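You operate a simulated robot arm through the tools that you are given. There is no shell and no other tool.

You run a simulated robot arm. Do the job below in one go: nothing can be reset, and whatever is moved stays where it is left.

JOB
Set the fan to high, start the dryer, then start the compressor.
Fine: each unit starts by its knob, then its green button; leave the other controls.

It is judged by the outcome, as a careful person would: the job done as asked, and still so three seconds after it is handed in. It fails if anything else is knocked over, pushed out of place, dropped, spilled or broken.

ROBOT AND FRAMES
A 6-joint arm with a two-finger parallel gripper, fixed in place. Base frame: the origin is at the foot of the arm, x ahead of it, y to its left, z up. Units: m, rad, N and s.
With the tool pointing down near the work surface it reaches from about 0.38 to 0.76 m from the base axis. Its first joint turns from -2.007 to 2.007 rad. Payload 3.43 kg.
The tool frame sits at the grasp point between the pads (the TCP): z along the fingers, y along the line on which they close. The tips reach 0.034 m beyond it. The gripper opens to 0.128 m. The fingers are 0.024 m wide and 0.012 m thick; the gripper's body (0.048 by 0.13 m) begins 0.096 m behind the TCP.
Orientation is that of the tool frame in the base frame, as a unit quaternion [x, y, z, w]. With the fingers straight down and closing along the base's y, the tool's x points along the base's -x, its y along +y and its z along -z.

CONTROLS
- The arm moves only by the tool arm_command. Its argument "commands" is a list of rows, each a list of 3 entries, a list of its own where there are three numbers: the finger opening in m, from 0 to 0.128, then the shift along the tool's x, y, z in m, then the turn, a rotation vector about the tool's x, y, z in rad. In form: [[jaw, [x, y, z], [ax, ay, az]], ...]. A call has 1 to 20 rows; each row is the pose to reach, as a shift and turn from the pose commanded when the call began, along the tool's axes at that moment. Each row takes 0.2 s and may step no farther than 0.05 m and 0.15 rad from the row before; otherwise, or with a gripper value out of range, the whole call is refused. Where a pose cannot be reached the arm comes as near as it can. A force on the tool above 40 N (or 10 N above the force at the start of the call, whichever is more), or a blocked arm, ends the call early, and 0.2 s more pass. The fingers move at their own pace (about 0.108 m/s each) and stop on an object; they squeeze with about 34 N. The grip force told is the motor's: it shows also when the fingers shut on nothing. Time passes only in rows, and 0.2 s behind the last, so rows that repeat a pose let the fingers close. It gives the time, the measured TCP pose, the force on the tool (base axes), the opening and the grip force at its end, in the units of the frame above (readings bear some noise), with the torque about the TCP (base axes, N m) and any sound that the robot's microphone picked up, and new pictures: "views" is both (left out), scene, wrist or none.
- Cameras (640 x 400 px; columns grow to the right, rows downward): "scene" is fixed at [0.0578, 0.5058, 1.9114]; the picture's right is [-0.64, -0.76, 0.00], its down [-0.19, 0.16, -0.97] and it looks along [0.74, -0.62, -0.25] (base axes); focal length 333 px, centre (320, 200). "wrist" rides on the gripper at [0.076, -0.011, -0.16] in the tool frame; the picture's right is [0.15, 0.99, 0.00], its down [-0.88, 0.13, -0.46] and it looks along [-0.45, 0.07, 0.89] (tool axes); focal length 234 px, centre (320, 200).
- lift_body(by): slides the trunk up (or, below 0, down) by that many m; the arm rides with it, the base frame stays. It gives what a move gives, with no picture.
- pixel_to_xyz(camera, pixels): for up to 12 pixels [column, row] of the newest picture of that camera ("zoom" is the newest enlarged one), the place [x, y, z] in the base frame of the surface seen there, good to about 0.003 m, but the place of the scene camera against the robot may be out by one fixed shift of up to 0.025 m in any direction. The clock stands still meanwhile.
- zoom(camera, box): a new picture of the part [left, top, right, bottom] of that camera's present view, enlarged. The clock stands still meanwhile.
- hand_in(): hands the job in; it is judged then, once.

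Leave the gripper open and the arm clear of the work at the hand-in unless told otherwise.

The tools are called after ">>>" as a command line: name --argument value ..., lists and objects as JSON in quotes. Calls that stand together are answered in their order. arm_command: Moves the arm, as the interface text tells. Its arguments: {"type":"object","properties":{"commands":{"type":"array"},"views":{"type":"string","enum":["both","scene","wrist","none"]}},"required":["commands"]} The other tools are called the same way: lift_body (by) slides the trunk up or down; pixel_to_xyz (camera, pixels) gives the place of the surface under pixels of a picture; zoom (camera, box) takes an enlarged picture of a part of a camera's view; hand_in () hands the job in.

At the start:

```text
time_s: 0.0
position: [0.4277, -0.2169, 1.5316]
tcp_rot: [0.0, 1.0, 0.001, 0.002]
force: [-0.6, -0.5, 0.7]
ft_torque: [0.01, 0.0, 0.02]
finger_gap: 0.1275
grip_force: 0.0
trunk travel left (down, up): [-0.671, 0.119]
```

scene: 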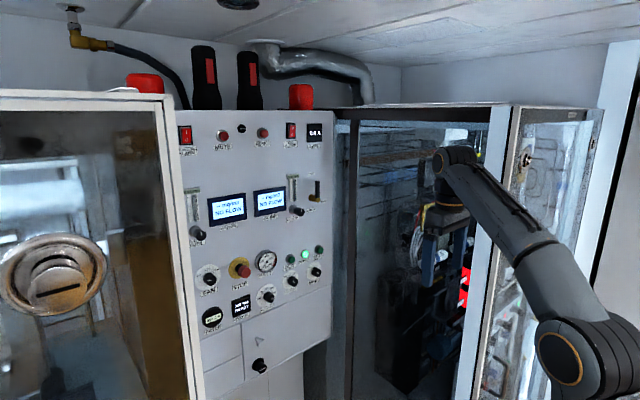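
wrist: 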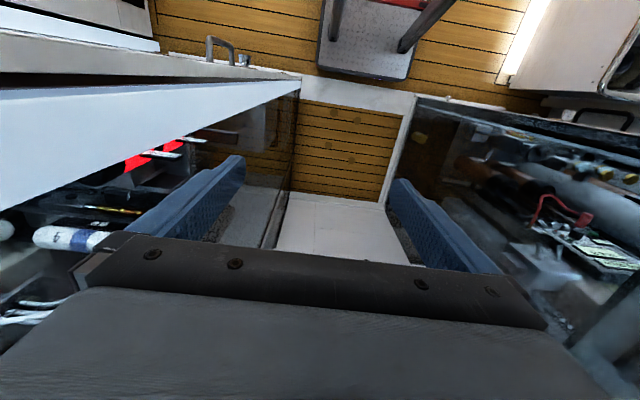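

The panel with knobs, buttons and displays sits around columns 175-335, rows 110-380 of the scene view. I'll zoom in to read the labels before moving anything.

>>> zoom --camera "scene" --box '[170, 230, 340, 336]'

>>> zoom --camera "scene" --box '[170, 110, 340, 216]'

```text
3.76 times, centred on (255, 283) of scene
```

zoom: 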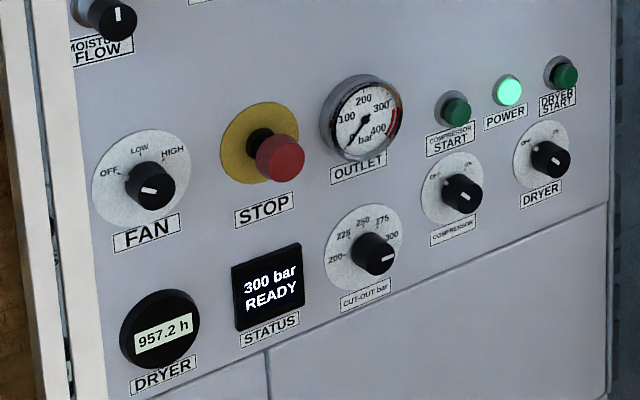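

```text
3.76 times, centred on (255, 163) of scene
```

zoom: 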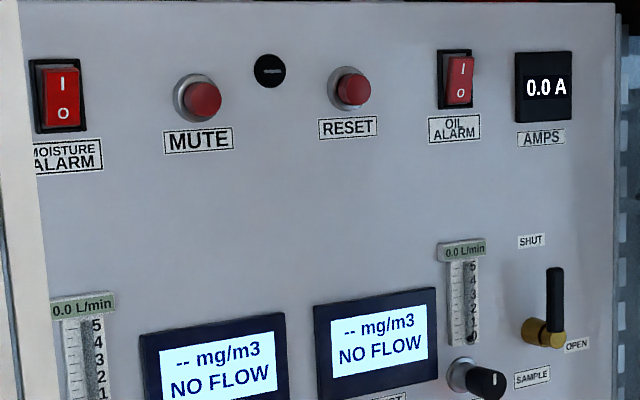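

The lower panel has the FAN knob (OFF/LOW/HIGH), the COMPRESSOR and DRYER knobs (OFF/ON), and the green COMPRESSOR START and DRYER START buttons with a lit POWER lamp between them. I'll zoom tighter on these and read their positions.

>>> zoom --camera "scene" --box '[280, 240, 330, 296]'

>>> zoom --camera "scene" --box '[190, 255, 240, 300]'

>>> pixel_to_xyz --camera "scene" --pixels '[[210, 280], [293, 281], [316, 271], [291, 259], [319, 249], [305, 255], [195, 270], [330, 300], [190, 380], [240, 130], [330, 130], [205, 350]]'

```text
7.14 times, centred on (305, 268) of scene
```

zoom: 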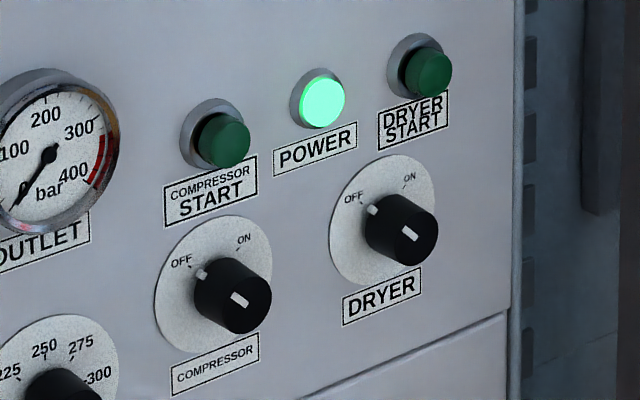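

```text
8.89 times, centred on (215, 278) of scene
```

zoom: 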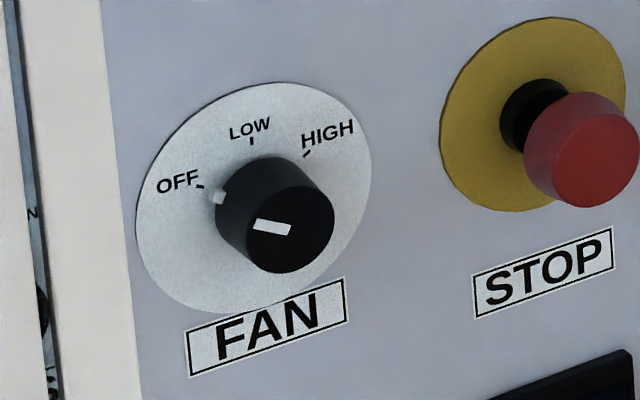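

```text
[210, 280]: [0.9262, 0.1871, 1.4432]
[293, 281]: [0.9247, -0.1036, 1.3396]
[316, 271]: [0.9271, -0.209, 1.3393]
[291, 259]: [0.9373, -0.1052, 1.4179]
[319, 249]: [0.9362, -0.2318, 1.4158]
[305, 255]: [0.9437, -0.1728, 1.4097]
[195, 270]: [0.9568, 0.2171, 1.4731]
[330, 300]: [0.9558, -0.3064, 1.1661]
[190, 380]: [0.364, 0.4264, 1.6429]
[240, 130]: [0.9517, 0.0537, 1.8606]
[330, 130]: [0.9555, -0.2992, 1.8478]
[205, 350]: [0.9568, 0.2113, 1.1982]
```

The FAN knob is at about y=+0.19, z=1.44, COMPRESSOR at y=-0.10, DRYER at y=-0.21 with both at z≈1.34, and the panel plane is near x=0.956 facing the arm. Next I'll measure the cabinets beside the panel and the arm itself, to find a clear path.

>>> pixel_to_xyz --camera "scene" --pixels '[[165, 105], [170, 250], [80, 97], [345, 115], [350, 250], [510, 110], [490, 200], [470, 350], [570, 360], [455, 160], [545, 260], [600, 130]]'

>>> zoom --camera "scene" --box '[340, 100, 640, 400]'

```text
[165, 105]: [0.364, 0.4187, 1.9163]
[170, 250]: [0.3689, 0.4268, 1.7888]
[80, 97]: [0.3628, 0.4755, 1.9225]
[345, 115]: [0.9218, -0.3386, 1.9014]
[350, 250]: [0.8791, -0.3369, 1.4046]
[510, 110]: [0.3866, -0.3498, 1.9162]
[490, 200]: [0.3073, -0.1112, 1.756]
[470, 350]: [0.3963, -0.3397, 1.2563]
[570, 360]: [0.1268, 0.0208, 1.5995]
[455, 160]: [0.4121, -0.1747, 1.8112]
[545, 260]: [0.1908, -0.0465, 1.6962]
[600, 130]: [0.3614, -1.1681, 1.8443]
```

```text
1.33 times, centred on (490, 250) of scene
```

zoom: 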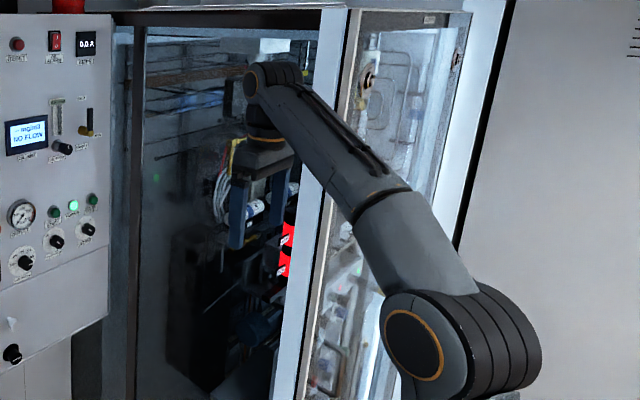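

The panel sits in an alcove, with the left cabinet's side at y≈+0.42 and the right one's at y≈-0.34, both with front edges near x≈0.37. I'll swing the tool from pointing down to pointing forward (+x), roughly about the wrist, and move a little toward the middle of the alcove.

>>> arm_command --commands '[[0.1, [-0.0326, 0.012, -0.0022], [0, -0.1309, 0]], [0.1, [-0.0647, 0.024, -0.0085], [0, -0.2618, 0]], [0.1, [-0.0957, 0.036, -0.019], [0, -0.3927, 0]], [0.1, [-0.125, 0.048, -0.0335], [0, -0.5236, 0]], [0.1, [-0.1522, 0.06, -0.0517], [0, -0.6545, 0]], [0.1, [-0.1768, 0.072, -0.0732], [0, -0.7854, 0]], [0.1, [-0.1984, 0.084, -0.0978], [0, -0.9163, 0]], [0.1, [-0.2165, 0.096, -0.125], [0, -1.0472, 0]], [0.1, [-0.231, 0.108, -0.1543], [0, -1.1781, 0]], [0.1, [-0.2415, 0.12, -0.1853], [0, -1.309, 0]], [0.1, [-0.2479, 0.132, -0.2174], [0, -1.4399, 0]], [0.1, [-0.25, 0.144, -0.25], [0, -1.5708, 0]]]'

```text
time_s: 2.6
position: [0.6785, -0.0732, 1.784]
tcp_rot: [0.001, 0.706, 0.0, 0.708]
force: [-0.5, 0.6, 0.3]
ft_torque: [-0.01, -0.02, -0.02]
finger_gap: 0.0999
grip_force: 0.0
trunk travel left (down, up): [-0.671, 0.119]
```

scene: 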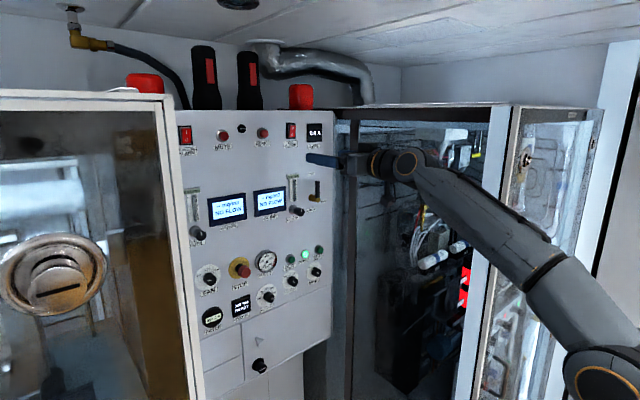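
wrist: 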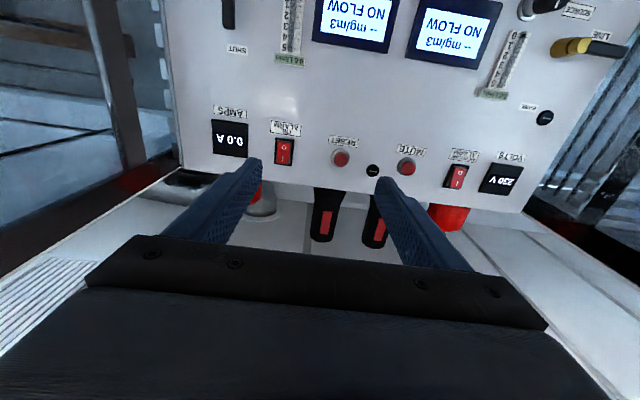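

The tool now points at the panel with nothing touched, and the wrist view is upside down. I'll slide the trunk down 0.38 m so the gripper sits level with the lower controls, about 0.25 m short of the panel.

>>> lift_body --by -0.38

```text
time_s: 6.3
position: [0.6781, -0.0723, 1.4018]
tcp_rot: [0.0, 0.706, 0.001, 0.708]
force: [0.1, -0.4, 0.5]
ft_torque: [0.01, 0.01, -0.02]
finger_gap: 0.1
grip_force: 0.1
trunk travel left (down, up): [-0.291, 0.499]
```

The trunk is down and the TCP is at z=1.402. I'll hold the pose for one row to get fresh pictures.

>>> arm_command --commands '[[0.1, [0, 0, 0], [0, 0, 0]]]'

```text
time_s: 6.7
position: [0.6785, -0.0728, 1.4016]
tcp_rot: [0.001, 0.706, -0.001, 0.708]
force: [0.0, -0.4, 0.7]
ft_torque: [0.02, 0.0, -0.02]
finger_gap: 0.1
grip_force: 0.0
trunk travel left (down, up): [-0.291, 0.499]
```

scene: 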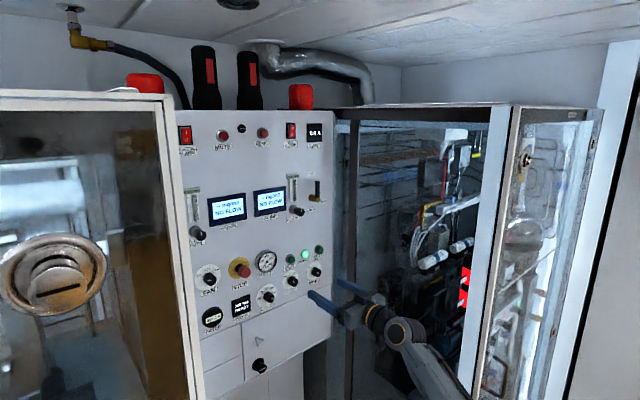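
wrist: 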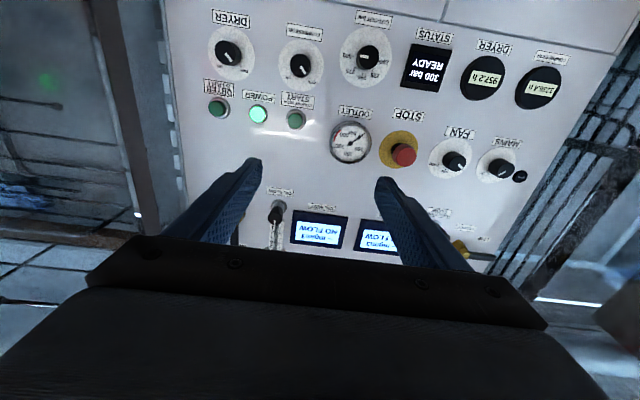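

The wrist camera now shows the whole lower panel upside down. There is another knob beyond FAN at about (502,166), so I'll zoom in to make sure I pick the right one, and read exact positions from this camera.

>>> zoom --camera "wrist" --box '[370, 100, 550, 212]'

>>> pixel_to_xyz --camera "wrist" --pixels '[[453, 160], [440, 162], [466, 150], [228, 53], [245, 60], [301, 67], [314, 75], [217, 108], [296, 119], [405, 155], [501, 168], [260, 116]]'

>>> zoom --camera "wrist" --box '[190, 0, 350, 140]'

```text
3.56 times, centred on (460, 156) of wrist
```

zoom: 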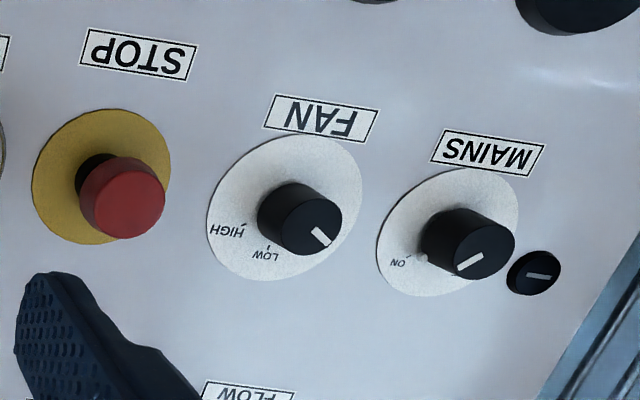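

```text
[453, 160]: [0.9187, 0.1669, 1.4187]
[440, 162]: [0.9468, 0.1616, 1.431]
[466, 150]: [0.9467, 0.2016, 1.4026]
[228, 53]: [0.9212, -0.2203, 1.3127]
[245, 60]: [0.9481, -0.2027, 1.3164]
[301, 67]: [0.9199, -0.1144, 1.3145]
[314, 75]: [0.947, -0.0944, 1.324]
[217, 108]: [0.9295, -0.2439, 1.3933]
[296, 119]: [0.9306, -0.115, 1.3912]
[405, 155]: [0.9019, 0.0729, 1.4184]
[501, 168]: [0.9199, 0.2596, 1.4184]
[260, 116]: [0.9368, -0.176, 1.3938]
```

```text
2.86 times, centred on (270, 70) of wrist
```

zoom: 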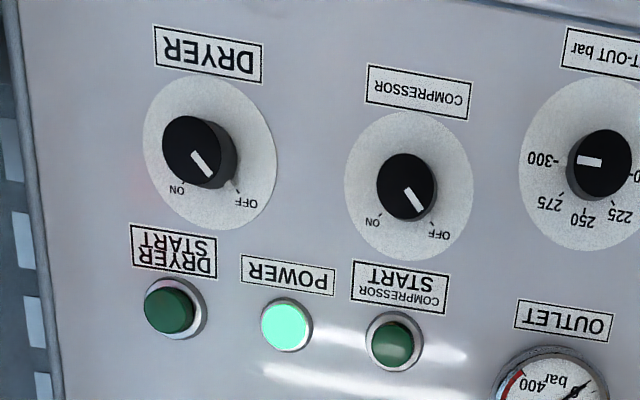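

The knob beyond FAN is MAINS, which is ON and must stay as it is, so FAN is the one between STOP and MAINS. I'll read the exact face centres and rims: FAN about (458,163), DRYER (225,52), COMPRESSOR (300,65), and the buttons at (217,108) and (296,120).

>>> pixel_to_xyz --camera "wrist" --pixels '[[458, 163], [450, 161], [464, 161], [458, 157], [457, 169], [225, 52], [218, 51], [232, 54], [300, 65], [293, 64], [217, 108], [296, 120]]'

>>> zoom --camera "wrist" --box '[420, 130, 490, 186]'

```text
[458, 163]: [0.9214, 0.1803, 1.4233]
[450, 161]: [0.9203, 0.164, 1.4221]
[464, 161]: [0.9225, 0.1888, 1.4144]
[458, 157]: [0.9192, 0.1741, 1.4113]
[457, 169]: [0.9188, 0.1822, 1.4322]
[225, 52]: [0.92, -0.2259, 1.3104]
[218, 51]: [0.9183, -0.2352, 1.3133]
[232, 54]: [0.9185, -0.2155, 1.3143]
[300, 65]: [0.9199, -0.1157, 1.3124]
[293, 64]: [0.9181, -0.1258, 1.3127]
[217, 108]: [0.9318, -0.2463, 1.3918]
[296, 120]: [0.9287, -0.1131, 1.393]
```

```text
7.14 times, centred on (455, 158) of wrist
```

zoom: 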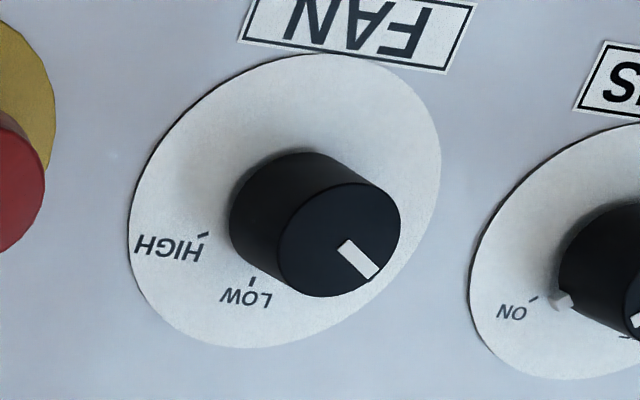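

FAN's knob axis is near y=0.178, z=1.421, with its face at x≈0.92 and the panel at x≈0.947. I'll move in front of FAN while keeping the fingertips about 0.13 m back from the knob, to get a squarer view of its dial.

>>> arm_command --commands '[[0.1, [-0.004, 0.042, 0.01], [0, 0, 0]], [0.1, [-0.008, 0.084, 0.02], [0, 0, 0]], [0.1, [-0.012, 0.126, 0.03], [0, 0, 0]], [0.1, [-0.016, 0.168, 0.04], [0, 0, 0]], [0.1, [-0.019, 0.21, 0.05], [0, 0, 0]], [0.1, [-0.0194, 0.25, 0.06], [0, 0, 0]]]'

```text
time_s: 8.1
position: [0.7375, 0.1795, 1.4223]
tcp_rot: [0.0, 0.706, 0.0, 0.708]
force: [-0.8, -0.9, 0.4]
ft_torque: [-0.02, 0.06, 0.07]
finger_gap: 0.0997
grip_force: 0.1
trunk travel left (down, up): [-0.291, 0.499]
```

scene: 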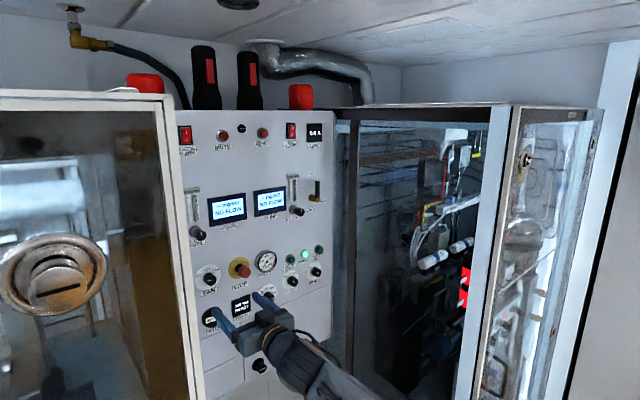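
wrist: 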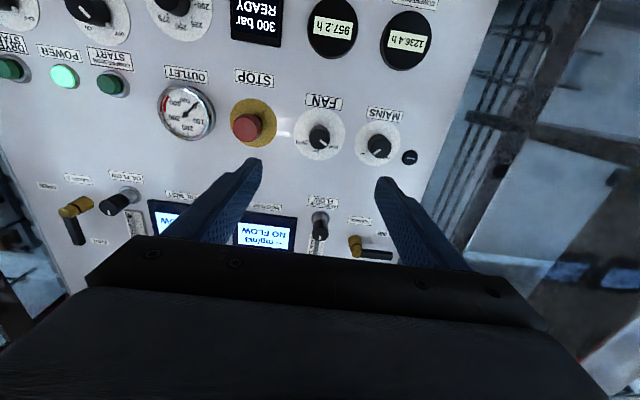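

The FAN knob is now nearly between the fingers, at about (320,136). I'll zoom on it and read its ticks and pointer for the angles.

>>> zoom --camera "wrist" --box '[280, 90, 360, 170]'

>>> pixel_to_xyz --camera "wrist" --pixels '[[320, 137], [313, 136], [328, 137], [320, 130], [320, 144], [294, 135], [344, 132], [318, 108], [317, 159], [378, 146], [300, 101], [331, 160]]'

```text
5.00 times, centred on (320, 130) of wrist
```

zoom: 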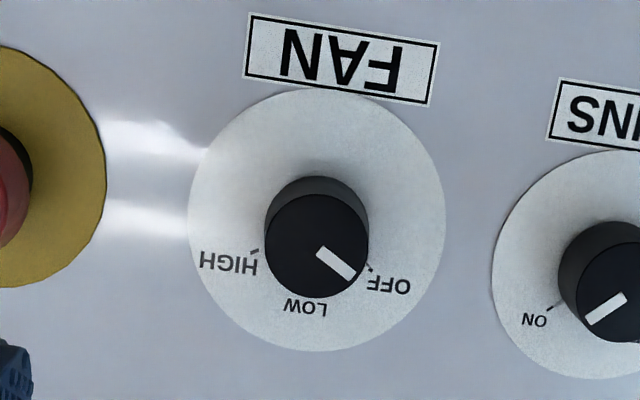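

```text
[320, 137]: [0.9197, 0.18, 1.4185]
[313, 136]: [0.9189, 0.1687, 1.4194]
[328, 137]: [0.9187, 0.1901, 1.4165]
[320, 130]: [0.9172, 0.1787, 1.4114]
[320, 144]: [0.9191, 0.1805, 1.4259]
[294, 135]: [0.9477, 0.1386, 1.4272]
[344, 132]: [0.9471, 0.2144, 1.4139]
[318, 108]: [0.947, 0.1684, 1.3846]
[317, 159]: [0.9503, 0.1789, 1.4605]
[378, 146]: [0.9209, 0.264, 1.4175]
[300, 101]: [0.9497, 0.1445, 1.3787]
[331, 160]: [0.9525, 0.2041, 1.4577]
```

I'll measure the OFF and HIGH ticks and the pointer's two ends in this enlarged picture to get the turn angles.

>>> pixel_to_xyz --camera "zoom" --pixels '[[316, 246], [372, 268], [254, 251], [349, 275], [322, 252], [270, 246], [362, 246], [316, 200], [316, 292], [190, 220], [444, 215], [318, 90]]'

```text
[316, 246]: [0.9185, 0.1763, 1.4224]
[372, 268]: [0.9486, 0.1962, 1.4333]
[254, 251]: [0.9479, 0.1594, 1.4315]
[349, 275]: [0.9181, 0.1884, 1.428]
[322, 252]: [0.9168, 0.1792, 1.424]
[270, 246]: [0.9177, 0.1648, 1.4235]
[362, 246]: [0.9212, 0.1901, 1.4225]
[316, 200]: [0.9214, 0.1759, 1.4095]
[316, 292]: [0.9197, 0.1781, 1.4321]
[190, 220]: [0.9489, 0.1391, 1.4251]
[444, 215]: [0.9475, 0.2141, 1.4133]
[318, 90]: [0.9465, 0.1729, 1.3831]
```

The ticks sit about 60° either side of straight up and the FAN pointer is on OFF, so HIGH needs about 120° clockwise. I'll roll the tool -60° first, which keeps the fingers off the pointer tab and centres the turn, then narrow to 0.06 m and line up on (y 0.1775, z 1.421).

>>> arm_command --commands '[[0.06, [0.0005, -0.0005, 0.005], [0, 0, -0.131]], [0.06, [0.0013, -0.001, 0.01], [0, 0, -0.262]], [0.06, [0.0013, -0.002, 0.02], [0, 0, -0.393]], [0.06, [0.0013, -0.002, 0.03], [0, 0, -0.524]], [0.06, [0.0013, -0.002, 0.04], [0, 0, -0.654]], [0.06, [0.0013, -0.002, 0.05], [0, 0, -0.785]], [0.06, [0.0013, -0.002, 0.06], [0, 0, -0.916]], [0.06, [0.0013, -0.002, 0.07], [0, 0, -1.047]]]'

```text
time_s: 9.9
position: [0.8075, 0.1754, 1.4199]
tcp_rot: [-0.354, 0.612, -0.353, 0.613]
force: [0.7, 0.0, 0.2]
ft_torque: [0.05, 0.04, -0.01]
finger_gap: 0.0597
grip_force: 0.0
trunk travel left (down, up): [-0.291, 0.499]
```

scene: 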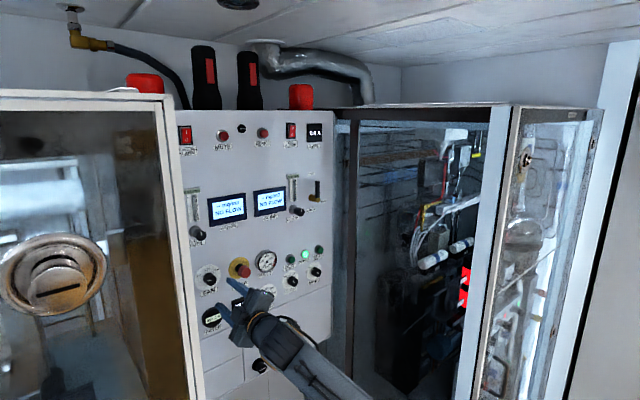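
wrist: 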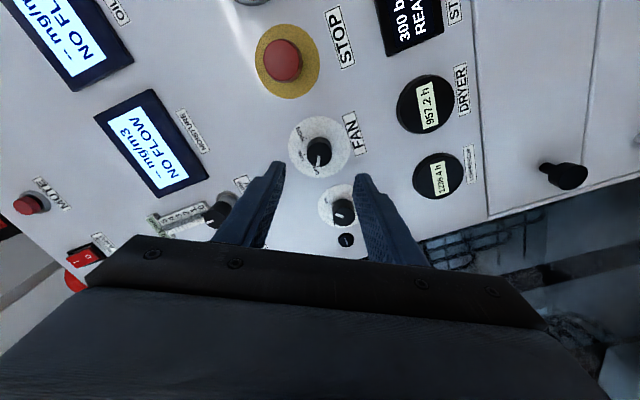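

The roll is done and the FAN knob shows at about (319,152), ahead of the fingers. I'll re-measure its centre from this closer view before going in.

>>> zoom --camera "wrist" --box '[256, 110, 384, 190]'

>>> pixel_to_xyz --camera "wrist" --pixels '[[319, 152], [310, 152], [328, 152], [319, 144], [319, 160], [312, 146], [326, 158]]'

```text
5.00 times, centred on (320, 150) of wrist
```

zoom: 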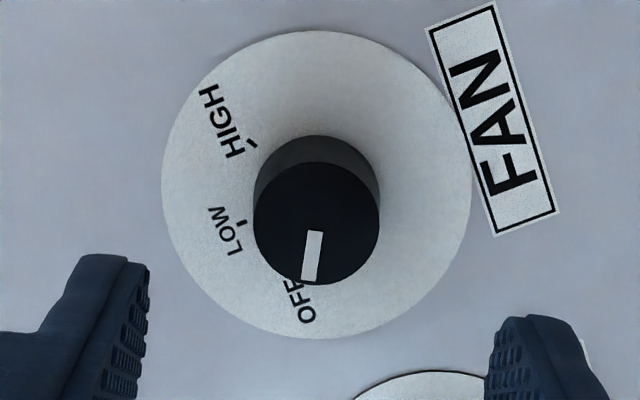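

```text
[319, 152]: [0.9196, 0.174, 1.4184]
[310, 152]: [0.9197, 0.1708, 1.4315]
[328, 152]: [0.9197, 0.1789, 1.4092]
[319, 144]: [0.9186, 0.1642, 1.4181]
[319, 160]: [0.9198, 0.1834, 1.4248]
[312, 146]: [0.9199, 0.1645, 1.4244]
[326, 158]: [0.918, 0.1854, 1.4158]
```

I'll read the face centre and rim from this enlarged picture, at about (316,223).

>>> pixel_to_xyz --camera "zoom" --pixels '[[316, 223], [258, 223], [375, 223], [316, 167], [316, 281], [296, 223], [336, 223], [316, 203], [316, 243], [126, 258], [508, 320]]'

```text
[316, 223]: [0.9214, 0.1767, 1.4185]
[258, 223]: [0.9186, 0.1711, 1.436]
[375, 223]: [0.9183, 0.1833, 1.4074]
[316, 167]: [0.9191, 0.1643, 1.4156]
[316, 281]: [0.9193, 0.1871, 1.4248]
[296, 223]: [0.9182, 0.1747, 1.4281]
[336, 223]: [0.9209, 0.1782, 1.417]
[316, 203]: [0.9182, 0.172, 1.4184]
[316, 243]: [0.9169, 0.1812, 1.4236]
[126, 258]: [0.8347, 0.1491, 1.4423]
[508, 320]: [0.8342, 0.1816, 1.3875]
```

The centre averages to y=0.1765, z=1.421, about 1.5 mm off the TCP. I'll correct that and go straight in to x≈0.906, which puts the tips about 7 mm short of the dial plate with the fingers still open either side of the knob.

>>> arm_command --commands '[[0.06, [-0.0015, 0, 0.03], [0, 0, 0]], [0.06, [-0.0015, 0, 0.06], [0, 0, 0]], [0.06, [-0.0015, 0, 0.085], [0, 0, 0]], [0.06, [-0.0015, 0, 0.0985], [0, 0, 0]]]'

```text
time_s: 10.9
position: [0.9046, 0.176, 1.4201]
tcp_rot: [-0.353, 0.611, -0.354, 0.613]
force: [-1.2, 0.3, 1.2]
ft_torque: [-0.03, 0.09, 0.05]
finger_gap: 0.0599
grip_force: 0.0
trunk travel left (down, up): [-0.291, 0.499]
```

scene: 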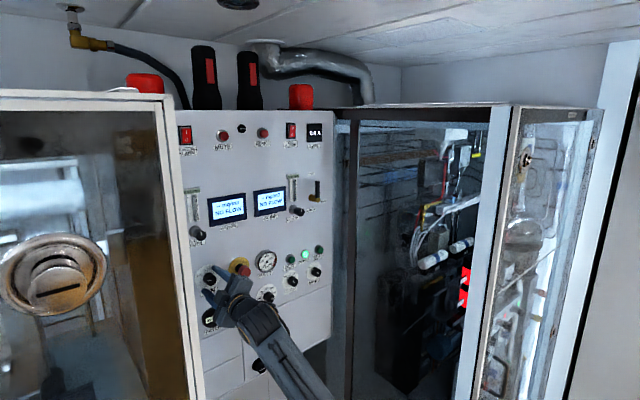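
wrist: 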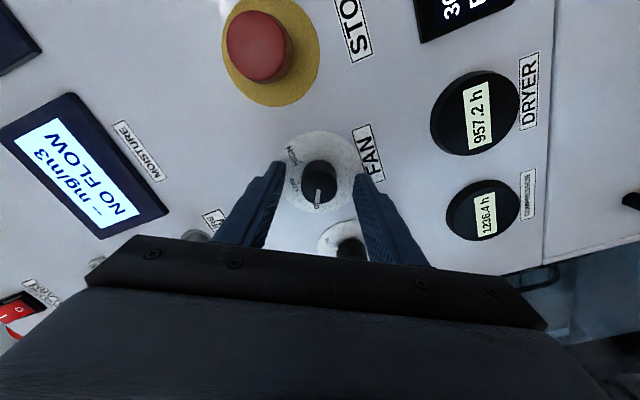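

The knob is centred between the fingers at about (319,180) with no contact force. Now I'll close on it without turning.

>>> arm_command --commands '[[0.02, [0, 0, 0], [0, 0, 0]], [0.02, [0, 0, 0], [0, 0, 0]], [0.02, [0, 0, 0], [0, 0, 0]]]' --views "wrist"

```text
time_s: 11.7
position: [0.9055, 0.1768, 1.4214]
tcp_rot: [-0.354, 0.611, -0.354, 0.613]
force: [7.1, -1.0, 9.1]
ft_torque: [0.01, -0.44, 0.18]
finger_gap: 0.0311
grip_force: 44.5
trunk travel left (down, up): [-0.291, 0.499]
```

wrist: 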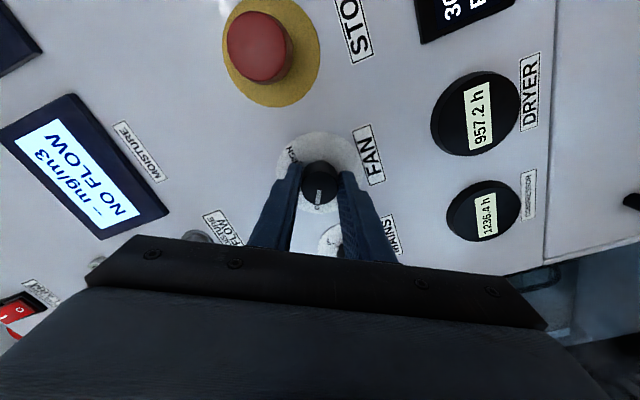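

The grip is on the knob at a 0.031 m opening. I'll turn 60° clockwise first, toward LOW, and check that the knob follows.

>>> arm_command --commands '[[0.02, [0, 0, 0], [0, 0, 0.131]], [0.02, [0, 0, 0], [0, 0, 0.262]], [0.02, [0, 0, 0], [0, 0, 0.393]], [0.02, [0, 0, 0], [0, 0, 0.524]], [0.02, [0, 0, 0], [0, 0, 0.654]], [0.02, [0, 0, 0], [0, 0, 0.785]], [0.02, [0, 0, 0], [0, 0, 0.916]], [0.02, [0, 0, 0], [0, 0, 1.047]]]'

```text
time_s: 13.5
position: [0.9025, 0.1787, 1.4189]
tcp_rot: [-0.001, 0.705, 0.003, 0.71]
force: [18.1, 6.9, 20.7]
ft_torque: [-0.01, -1.21, 0.23]
finger_gap: 0.0317
grip_force: 44.6
out of reach, approached as far as the arm can: row 1, 6, 7, 8
trunk travel left (down, up): [-0.291, 0.499]
```

scene: 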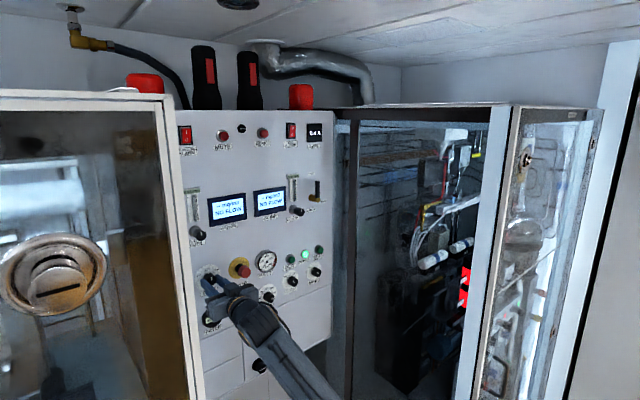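
wrist: 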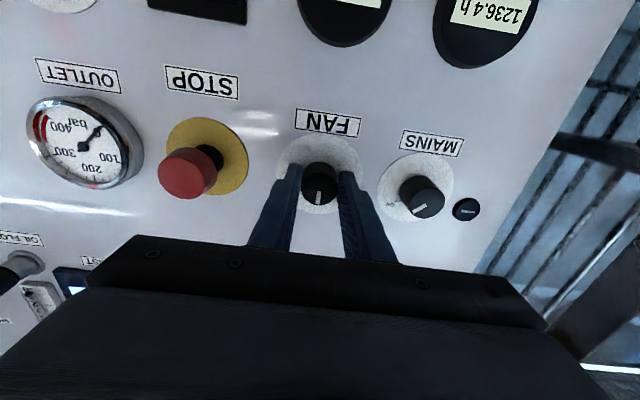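

The knob followed and its pointer now shows straight up, at LOW. The arm reports being at its reach limit with about 20 N building up, and the forearm comes up from below, so the shoulder is too low. I'll let go and back off 0.13 m, then raise the trunk for better reach.

>>> arm_command --commands '[[0.06, [0, 0, 0], [0, 0, 0]], [0.06, [0, 0, 0], [0, 0, 0]], [0.06, [0, 0, -0.03], [0, 0, 0]], [0.06, [0, 0, -0.07], [0, 0, 0]], [0.06, [0, 0, -0.11], [0, 0, 0]], [0.06, [0, 0, -0.15], [0, 0, 0]]]'

```text
time_s: 14.9
position: [0.7518, 0.1767, 1.4169]
tcp_rot: [0.001, 0.707, -0.001, 0.707]
force: [1.4, -0.2, -0.1]
ft_torque: [-0.03, -0.1, -0.03]
finger_gap: 0.06
grip_force: 0.0
trunk travel left (down, up): [-0.291, 0.499]
```

scene: 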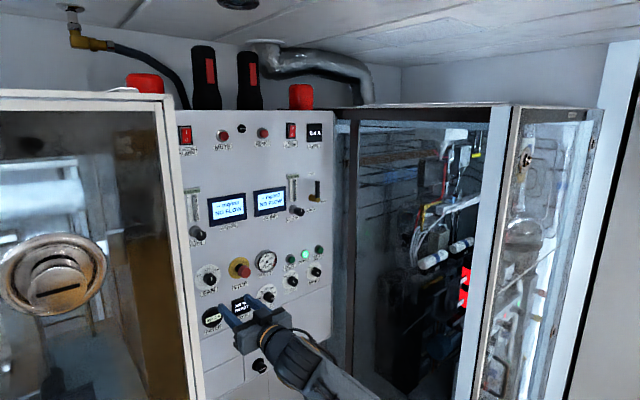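
wrist: 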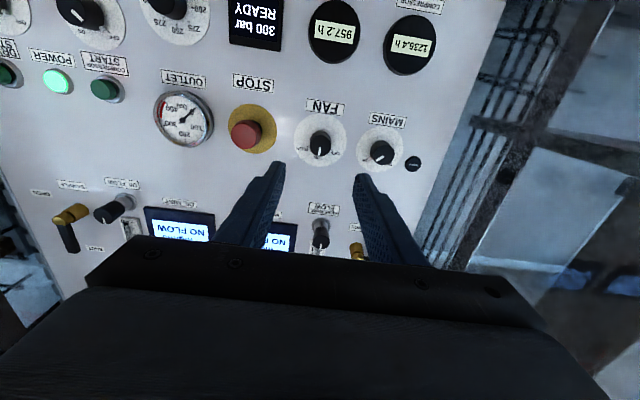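

The arm is free and FAN's pointer is straight up at LOW. I'll measure points along the forearm in the scene view to judge how high the shoulder sits relative to the tool.

>>> pixel_to_xyz --camera "scene" --pixels '[[270, 318], [290, 345], [300, 360], [320, 375], [335, 385], [355, 392], [370, 397]]'

>>> zoom --camera "scene" --box '[180, 240, 440, 400]'

>>> zoom --camera "wrist" --box '[280, 100, 360, 150]'

```text
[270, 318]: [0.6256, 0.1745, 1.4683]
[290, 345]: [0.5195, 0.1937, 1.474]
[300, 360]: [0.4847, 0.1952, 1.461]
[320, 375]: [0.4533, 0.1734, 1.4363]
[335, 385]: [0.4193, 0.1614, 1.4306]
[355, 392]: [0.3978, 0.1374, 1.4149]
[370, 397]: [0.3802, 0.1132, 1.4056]
```

```text
2.46 times, centred on (310, 320) of scene
```

zoom: 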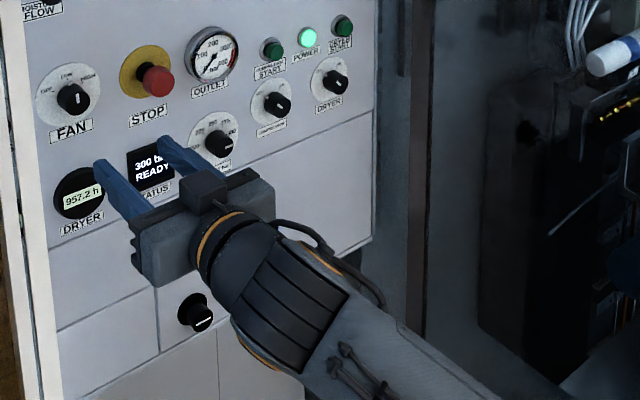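

```text
8.00 times, centred on (320, 125) of wrist
```

zoom: 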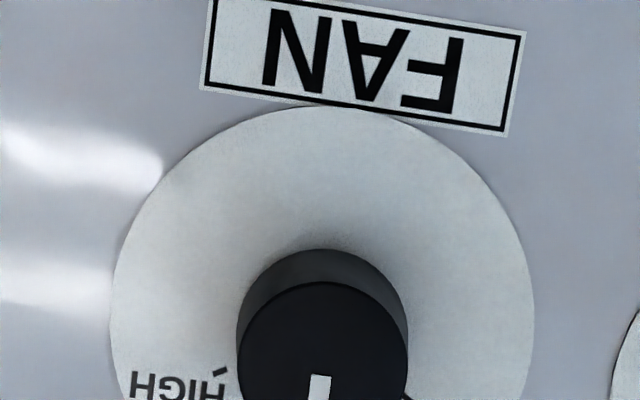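

The forearm slopes down toward the elbow, so the shoulder is well below the tool. I'll raise the trunk 0.25 m here, where the tips are about 0.11 m clear of every control. Then I'll bring the tool back down with the arm.

>>> lift_body --by 0.25

```text
time_s: 17.4
position: [0.7539, 0.1766, 1.6665]
tcp_rot: [0.0, 0.707, 0.0, 0.708]
force: [-0.1, 0.0, -0.5]
ft_torque: [-0.01, 0.03, -0.01]
finger_gap: 0.0599
grip_force: 0.0
trunk travel left (down, up): [-0.541, 0.249]
```

The TCP is at z=1.667. Now I'll lower the tool straight down by 0.245 m to come level with FAN again, at the same safe distance.

>>> arm_command --commands '[[0.06, [0.041, 0, 0], [0, 0, 0]], [0.06, [0.082, 0, 0], [0, 0, 0]], [0.06, [0.123, 0, 0], [0, 0, 0]], [0.06, [0.164, 0, 0], [0, 0, 0]], [0.06, [0.205, 0, 0], [0, 0, 0]], [0.06, [0.2455, 0, 0], [0, 0, 0]], [0.06, [0.2455, 0, 0], [0, 0, 0]]]'

```text
time_s: 19.1
position: [0.753, 0.1759, 1.4237]
tcp_rot: [0.0, 0.706, 0.001, 0.708]
force: [0.2, 0.0, -0.6]
ft_torque: [0.01, -0.01, -0.01]
finger_gap: 0.0601
grip_force: 0.2
trunk travel left (down, up): [-0.541, 0.249]
```

scene: 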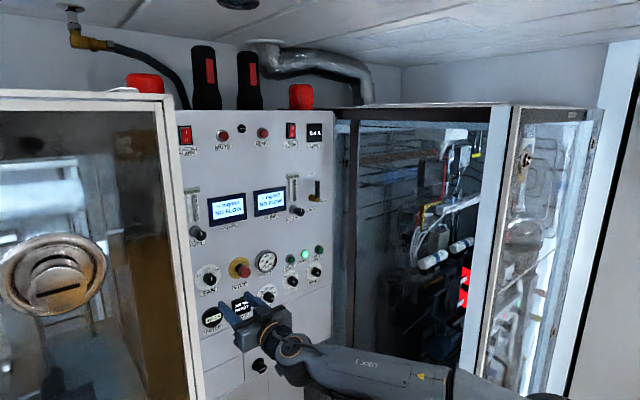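
wrist: 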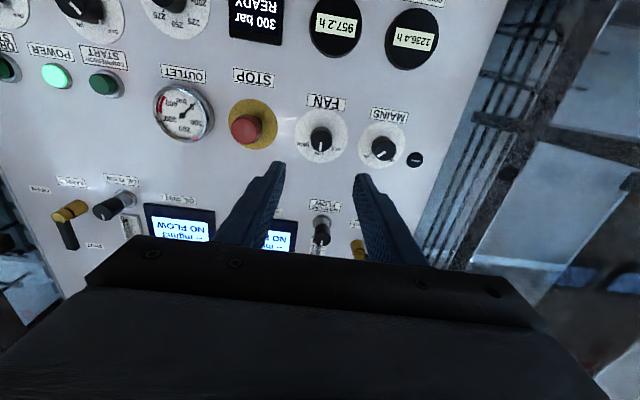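

The forearm is closer to level now. I'll re-check FAN's pointer and centre in the wrist view at about (321,137).

>>> zoom --camera "wrist" --box '[256, 100, 384, 180]'

```text
5.00 times, centred on (320, 140) of wrist
```

zoom: 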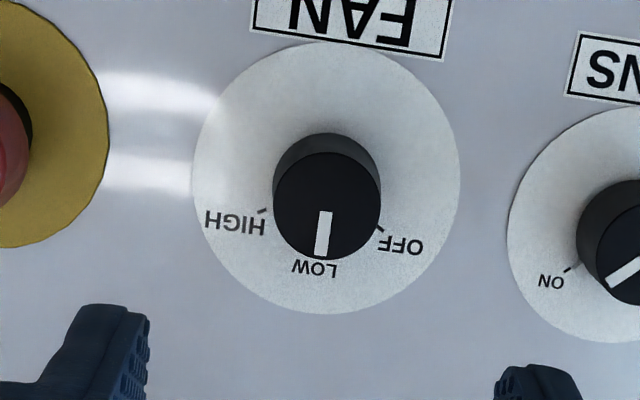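

FAN's pointer clearly rests on LOW, so one more 60° step clockwise reaches HIGH. I'll re-read its face centre at about (326,206) in this enlarged picture.

>>> pixel_to_xyz --camera "zoom" --pixels '[[326, 206], [280, 206], [373, 206], [326, 160], [326, 252], [306, 206], [346, 206], [326, 186], [326, 226], [146, 320], [498, 376]]'

```text
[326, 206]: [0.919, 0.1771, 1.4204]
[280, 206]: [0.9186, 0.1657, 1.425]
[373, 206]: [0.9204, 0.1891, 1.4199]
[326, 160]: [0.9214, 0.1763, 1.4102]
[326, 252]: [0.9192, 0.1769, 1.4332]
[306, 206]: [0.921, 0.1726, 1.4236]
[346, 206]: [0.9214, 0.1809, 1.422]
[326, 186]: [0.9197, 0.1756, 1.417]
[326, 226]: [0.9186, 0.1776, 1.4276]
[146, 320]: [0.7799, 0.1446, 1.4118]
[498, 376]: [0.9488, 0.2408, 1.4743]
```

Its centre is at y≈0.177, z≈1.4215. I'll shift by 1-2 mm and go in to x≈0.906, open either side of the knob, then close.

>>> arm_command --commands '[[0.06, [0.001, 0.0005, 0.04], [0, 0, 0]], [0.06, [0.002, 0.001, 0.08], [0, 0, 0]], [0.06, [0.002, 0.001, 0.115], [0, 0, 0]], [0.06, [0.002, 0.001, 0.14], [0, 0, 0]], [0.06, [0.002, 0.001, 0.153], [0, 0, 0]], [0.06, [0.002, 0.001, 0.153], [0, 0, 0]]]' --views "wrist"

```text
time_s: 20.4
position: [0.9078, 0.1776, 1.4209]
tcp_rot: [0.0, 0.707, 0.0, 0.707]
force: [-0.9, 0.6, 0.1]
ft_torque: [0.01, 0.02, 0.01]
finger_gap: 0.0601
grip_force: 0.0
trunk travel left (down, up): [-0.541, 0.249]
```

wrist: 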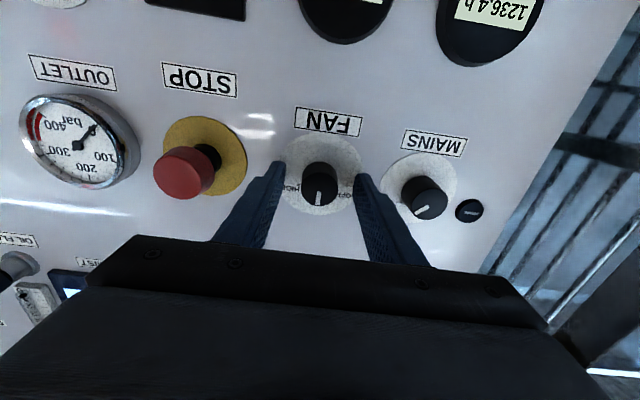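

There is no reach warning this time and the force is near zero, with the knob centred at about (320,183). I'll close on it, then turn 60° clockwise to HIGH.

>>> arm_command --commands '[[0.02, [0, 0, 0], [0, 0, 0]], [0.02, [0, 0, 0], [0, 0, 0]], [0.02, [0, 0, 0], [0, 0, 0]], [0.02, [0, 0, 0], [0, 0, 0.131]], [0.02, [0, 0, 0], [0, 0, 0.262]], [0.02, [0, 0, 0], [0, 0, 0.393]], [0.02, [0, 0, 0], [0, 0, 0.524]], [0.02, [0, 0, 0], [0, 0, 0.654]], [0.02, [0, 0, 0], [0, 0, 0.785]], [0.02, [0, 0, 0], [0, 0, 0.916]], [0.02, [0, 0, 0], [0, 0, 1.047]], [0.02, [0, 0, 0], [0, 0, 1.047]]]' --views "wrist"

```text
time_s: 22.9
position: [0.9069, 0.1794, 1.4209]
tcp_rot: [0.343, 0.616, 0.347, 0.618]
force: [14.7, 5.7, 6.0]
ft_torque: [0.01, -0.45, -0.06]
finger_gap: 0.0314
grip_force: 45.4
trunk travel left (down, up): [-0.541, 0.249]
stopped in row 12: the force on the tool passed its limit at 41 N (the readings are from after the stop); the commanded pose is now the measured one
```

wrist: 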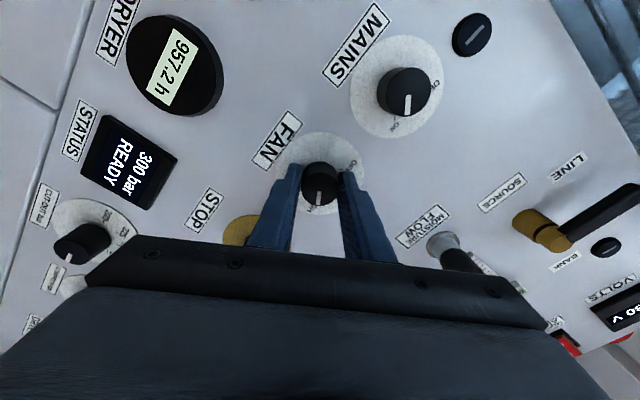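

The move stopped at 41 N in its last row, with the tool turned about 58° and the knob still in line with it. That is at or near HIGH, so I'll open the fingers and back away to check where the pointer settles.

>>> arm_command --commands '[[0.06, [0, 0, 0], [0, 0, 0]], [0.06, [0, 0, 0], [0, 0, 0]], [0.06, [0, 0, -0.03], [0, 0, 0]], [0.06, [0, 0, -0.07], [0, 0, 0]], [0.06, [0, 0, -0.11], [0, 0, 0]], [0.06, [0, 0, -0.14], [0, 0, 0]]]'

>>> zoom --camera "wrist" --box '[256, 90, 384, 170]'

>>> zoom --camera "scene" --box '[180, 230, 260, 290]'

```text
time_s: 24.3
position: [0.7659, 0.1779, 1.4185]
tcp_rot: [0.345, 0.615, 0.347, 0.618]
force: [0.6, 0.2, -0.4]
ft_torque: [0.02, -0.01, -0.05]
finger_gap: 0.0598
grip_force: 0.0
trunk travel left (down, up): [-0.541, 0.249]
```

scene: 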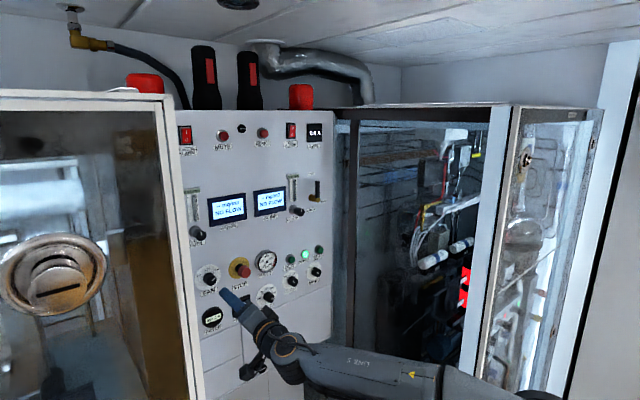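
wrist: 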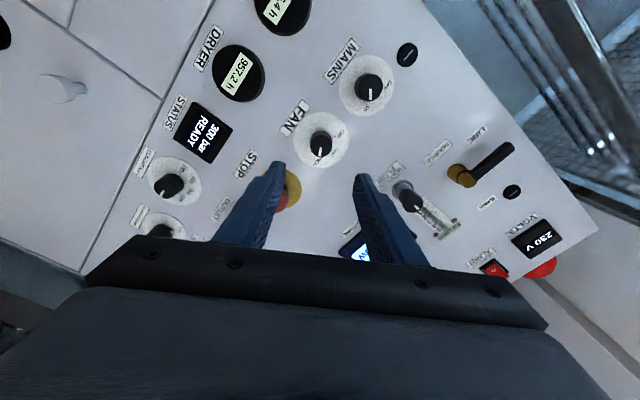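

```text
5.00 times, centred on (320, 130) of wrist
```

zoom: 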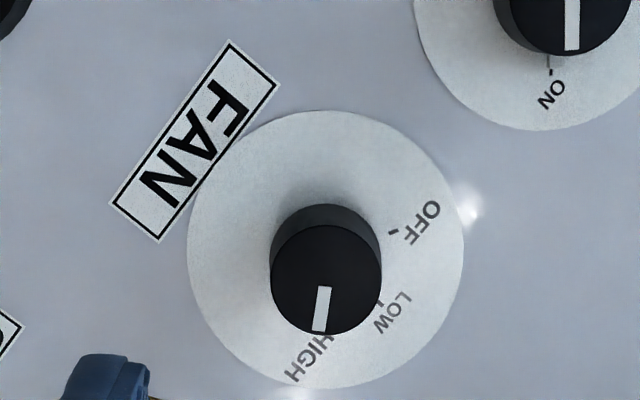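

```text
6.67 times, centred on (220, 260) of scene
```

zoom: 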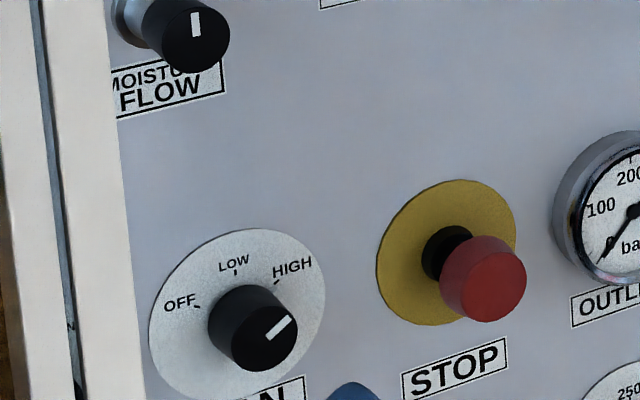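

FAN now points at HIGH in both views, MAINS is still ON, and STOP is untouched. Next is the DRYER knob at about y=-0.225, z=1.312. I'll travel there with the tips about 0.13 m off the panel and roll to -45° on the way.

>>> arm_command --commands '[[0.06, [-0.0205, -0.0216, -0.005], [0, 0, -0.129]], [0.06, [-0.0411, -0.0431, -0.01], [0, 0, -0.258]], [0.06, [-0.0616, -0.0647, -0.015], [0, 0, -0.387]], [0.06, [-0.0822, -0.0863, -0.02], [0, 0, -0.516]], [0.06, [-0.1027, -0.1078, -0.02], [0, 0, -0.645]], [0.06, [-0.1233, -0.1294, -0.02], [0, 0, -0.774]], [0.06, [-0.1438, -0.151, -0.02], [0, 0, -0.903]], [0.06, [-0.1643, -0.1725, -0.02], [0, 0, -1.031]], [0.06, [-0.1849, -0.1941, -0.02], [0, 0, -1.16]], [0.06, [-0.2054, -0.2156, -0.02], [0, 0, -1.289]], [0.06, [-0.226, -0.2372, -0.02], [0, 0, -1.418]], [0.06, [-0.2465, -0.2588, -0.02], [0, 0, -1.547]], [0.06, [-0.2671, -0.2803, -0.02], [0, 0, -1.676]], [0.06, [-0.2876, -0.3019, -0.02], [0, 0, -1.805]]]'

```text
time_s: 27.3
position: [0.7594, -0.0868, 1.3198]
tcp_rot: [-0.208, 0.693, -0.316, 0.614]
force: [-0.1, 0.1, 0.2]
ft_torque: [-0.02, 0.06, 0.0]
finger_gap: 0.06
grip_force: 0.0
out of reach, approached as far as the arm can: row 4, 5, 6, 7, 8, 9, 10, 11, 12, 13, 14
trunk travel left (down, up): [-0.541, 0.249]
```

scene: 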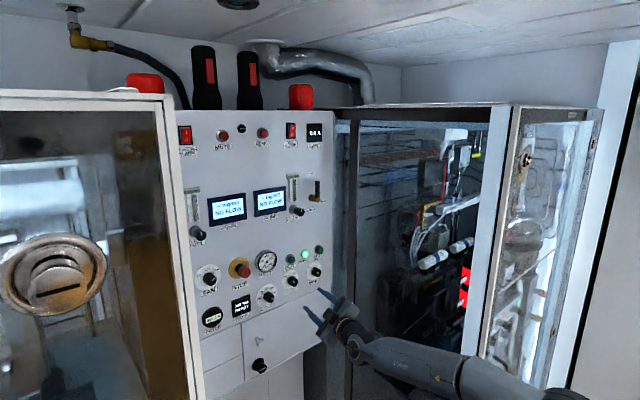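
wrist: 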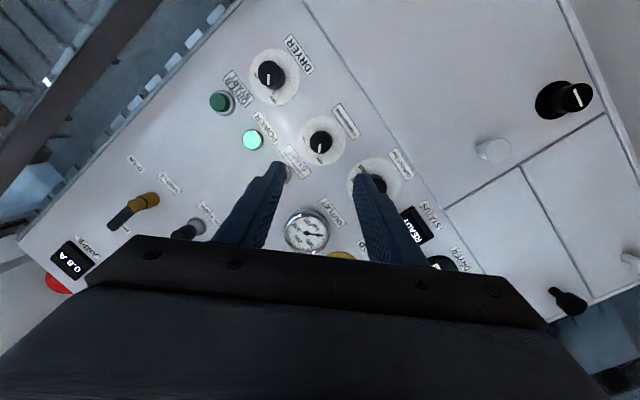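

AMPS now reads 0.8 A, so the fan is running. The arm didn't complete this move: it stopped tilted about 10° at y=-0.087, probably because the wrist is lining up with the nearly level forearm. Nothing was touched. I'll hold one row to see where it settles and look at the arm.

>>> arm_command --commands '[[0.06, [0, 0, 0], [0, 0, 0]]]' --views "none"

>>> zoom --camera "scene" --box '[260, 240, 580, 400]'

>>> pixel_to_xyz --camera "scene" --pixels '[[345, 330], [358, 348], [380, 350], [400, 355], [430, 365], [460, 378], [490, 385], [520, 395]]'

```text
time_s: 27.7
position: [0.7575, -0.0865, 1.3191]
tcp_rot: [-0.207, 0.693, -0.315, 0.614]
force: [0.1, 0.0, 0.7]
ft_torque: [0.01, 0.04, 0.02]
finger_gap: 0.0603
grip_force: 0.0
trunk travel left (down, up): [-0.541, 0.249]
```

```text
2.00 times, centred on (420, 320) of scene
```

zoom: 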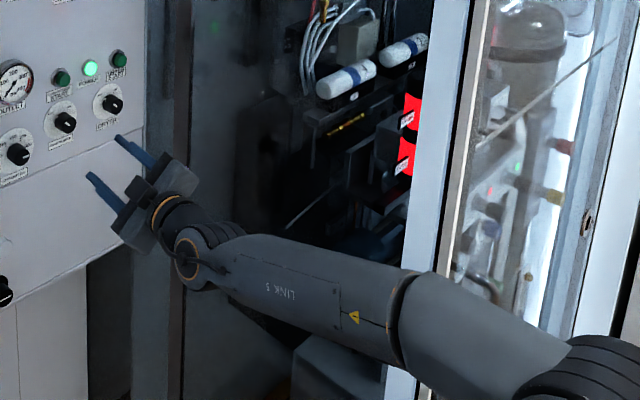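

```text
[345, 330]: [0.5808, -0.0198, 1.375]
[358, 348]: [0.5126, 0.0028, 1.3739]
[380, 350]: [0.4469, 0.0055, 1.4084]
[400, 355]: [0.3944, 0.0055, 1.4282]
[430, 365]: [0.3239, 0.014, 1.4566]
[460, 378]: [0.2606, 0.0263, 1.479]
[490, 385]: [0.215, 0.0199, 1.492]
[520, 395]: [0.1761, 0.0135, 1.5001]
```

The forearm now slopes down to the wrist and its roll seems to have hit a limit while crossing the centre. I'll undo this: go back left to y≈0.15 with the tool straight and un-rolled. Then I'll go back to the lower-trunk posture that crossed freely before, and cross over there.

>>> arm_command --commands '[[0.06, [-0.0273, 0.0142, -0.0055], [-0.0196, -0.0144, 0.095]], [0.06, [-0.0546, 0.0284, -0.0111], [-0.0393, -0.0288, 0.19]], [0.06, [-0.0818, 0.0426, -0.0166], [-0.0589, -0.0431, 0.285]], [0.06, [-0.1091, 0.0568, -0.0222], [-0.0785, -0.0575, 0.38]], [0.06, [-0.1364, 0.071, -0.0277], [-0.0981, -0.0719, 0.475]], [0.06, [-0.1637, 0.0852, -0.0332], [-0.1178, -0.0863, 0.57]], [0.06, [-0.1909, 0.0994, -0.0388], [-0.1374, -0.1006, 0.665]], [0.06, [-0.2182, 0.1136, -0.0443], [-0.157, -0.115, 0.76]]]'

```text
time_s: 29.5
position: [0.7665, 0.1573, 1.4012]
tcp_rot: [0.002, 0.706, 0.001, 0.708]
force: [-0.4, 0.3, 0.4]
ft_torque: [0.03, 0.01, 0.0]
finger_gap: 0.0601
grip_force: 0.0
trunk travel left (down, up): [-0.541, 0.249]
```

scene: 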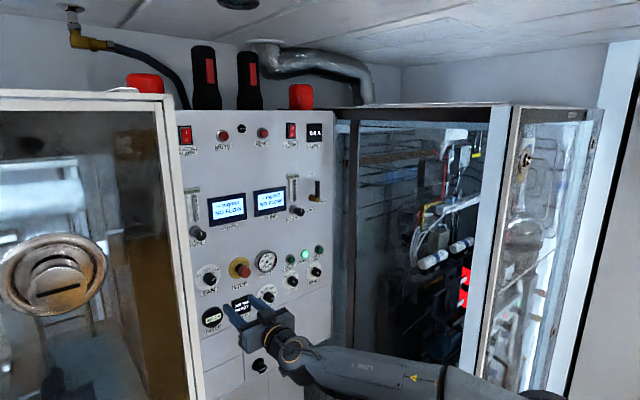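
wrist: 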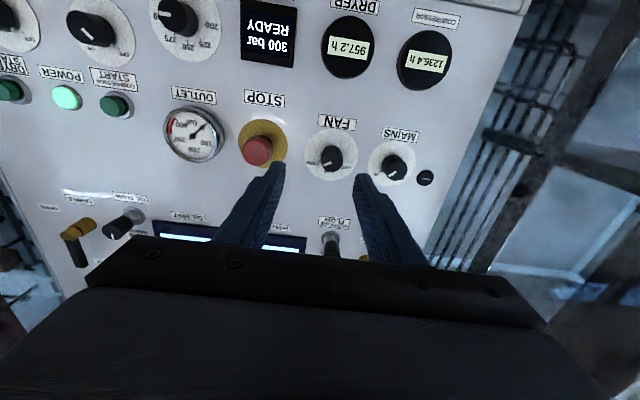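

It's back on the left, straight and un-rolled, with no warnings. Now I'll raise the tool 0.25 m with the arm, back along the clear path it took down.

>>> arm_command --commands '[[0.06, [-0.042, 0, -0.005], [0, 0, 0]], [0.06, [-0.084, 0, -0.01], [0, 0, 0]], [0.06, [-0.126, 0, -0.015], [0, 0, 0]], [0.06, [-0.168, 0, -0.015], [0, 0, 0]], [0.06, [-0.21, 0, -0.015], [0, 0, 0]], [0.06, [-0.25, 0, -0.015], [0, 0, 0]], [0.06, [-0.25, 0, -0.015], [0, 0, 0]]]' --views "scene"

```text
time_s: 31.1
position: [0.75, 0.1595, 1.6513]
tcp_rot: [0.0, 0.707, 0.001, 0.708]
force: [0.3, 0.0, 0.3]
ft_torque: [0.03, 0.01, 0.04]
finger_gap: 0.0602
grip_force: 0.0
trunk travel left (down, up): [-0.541, 0.249]
```

scene: 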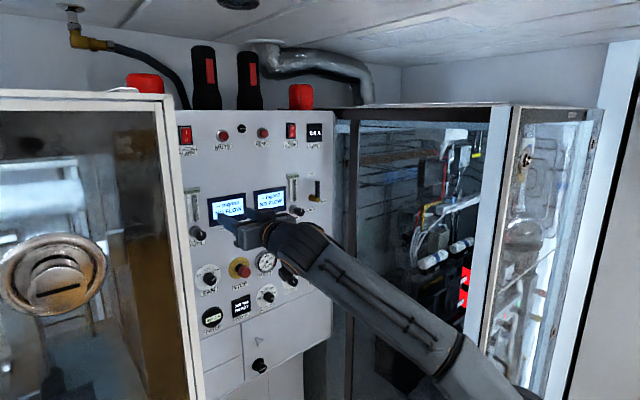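

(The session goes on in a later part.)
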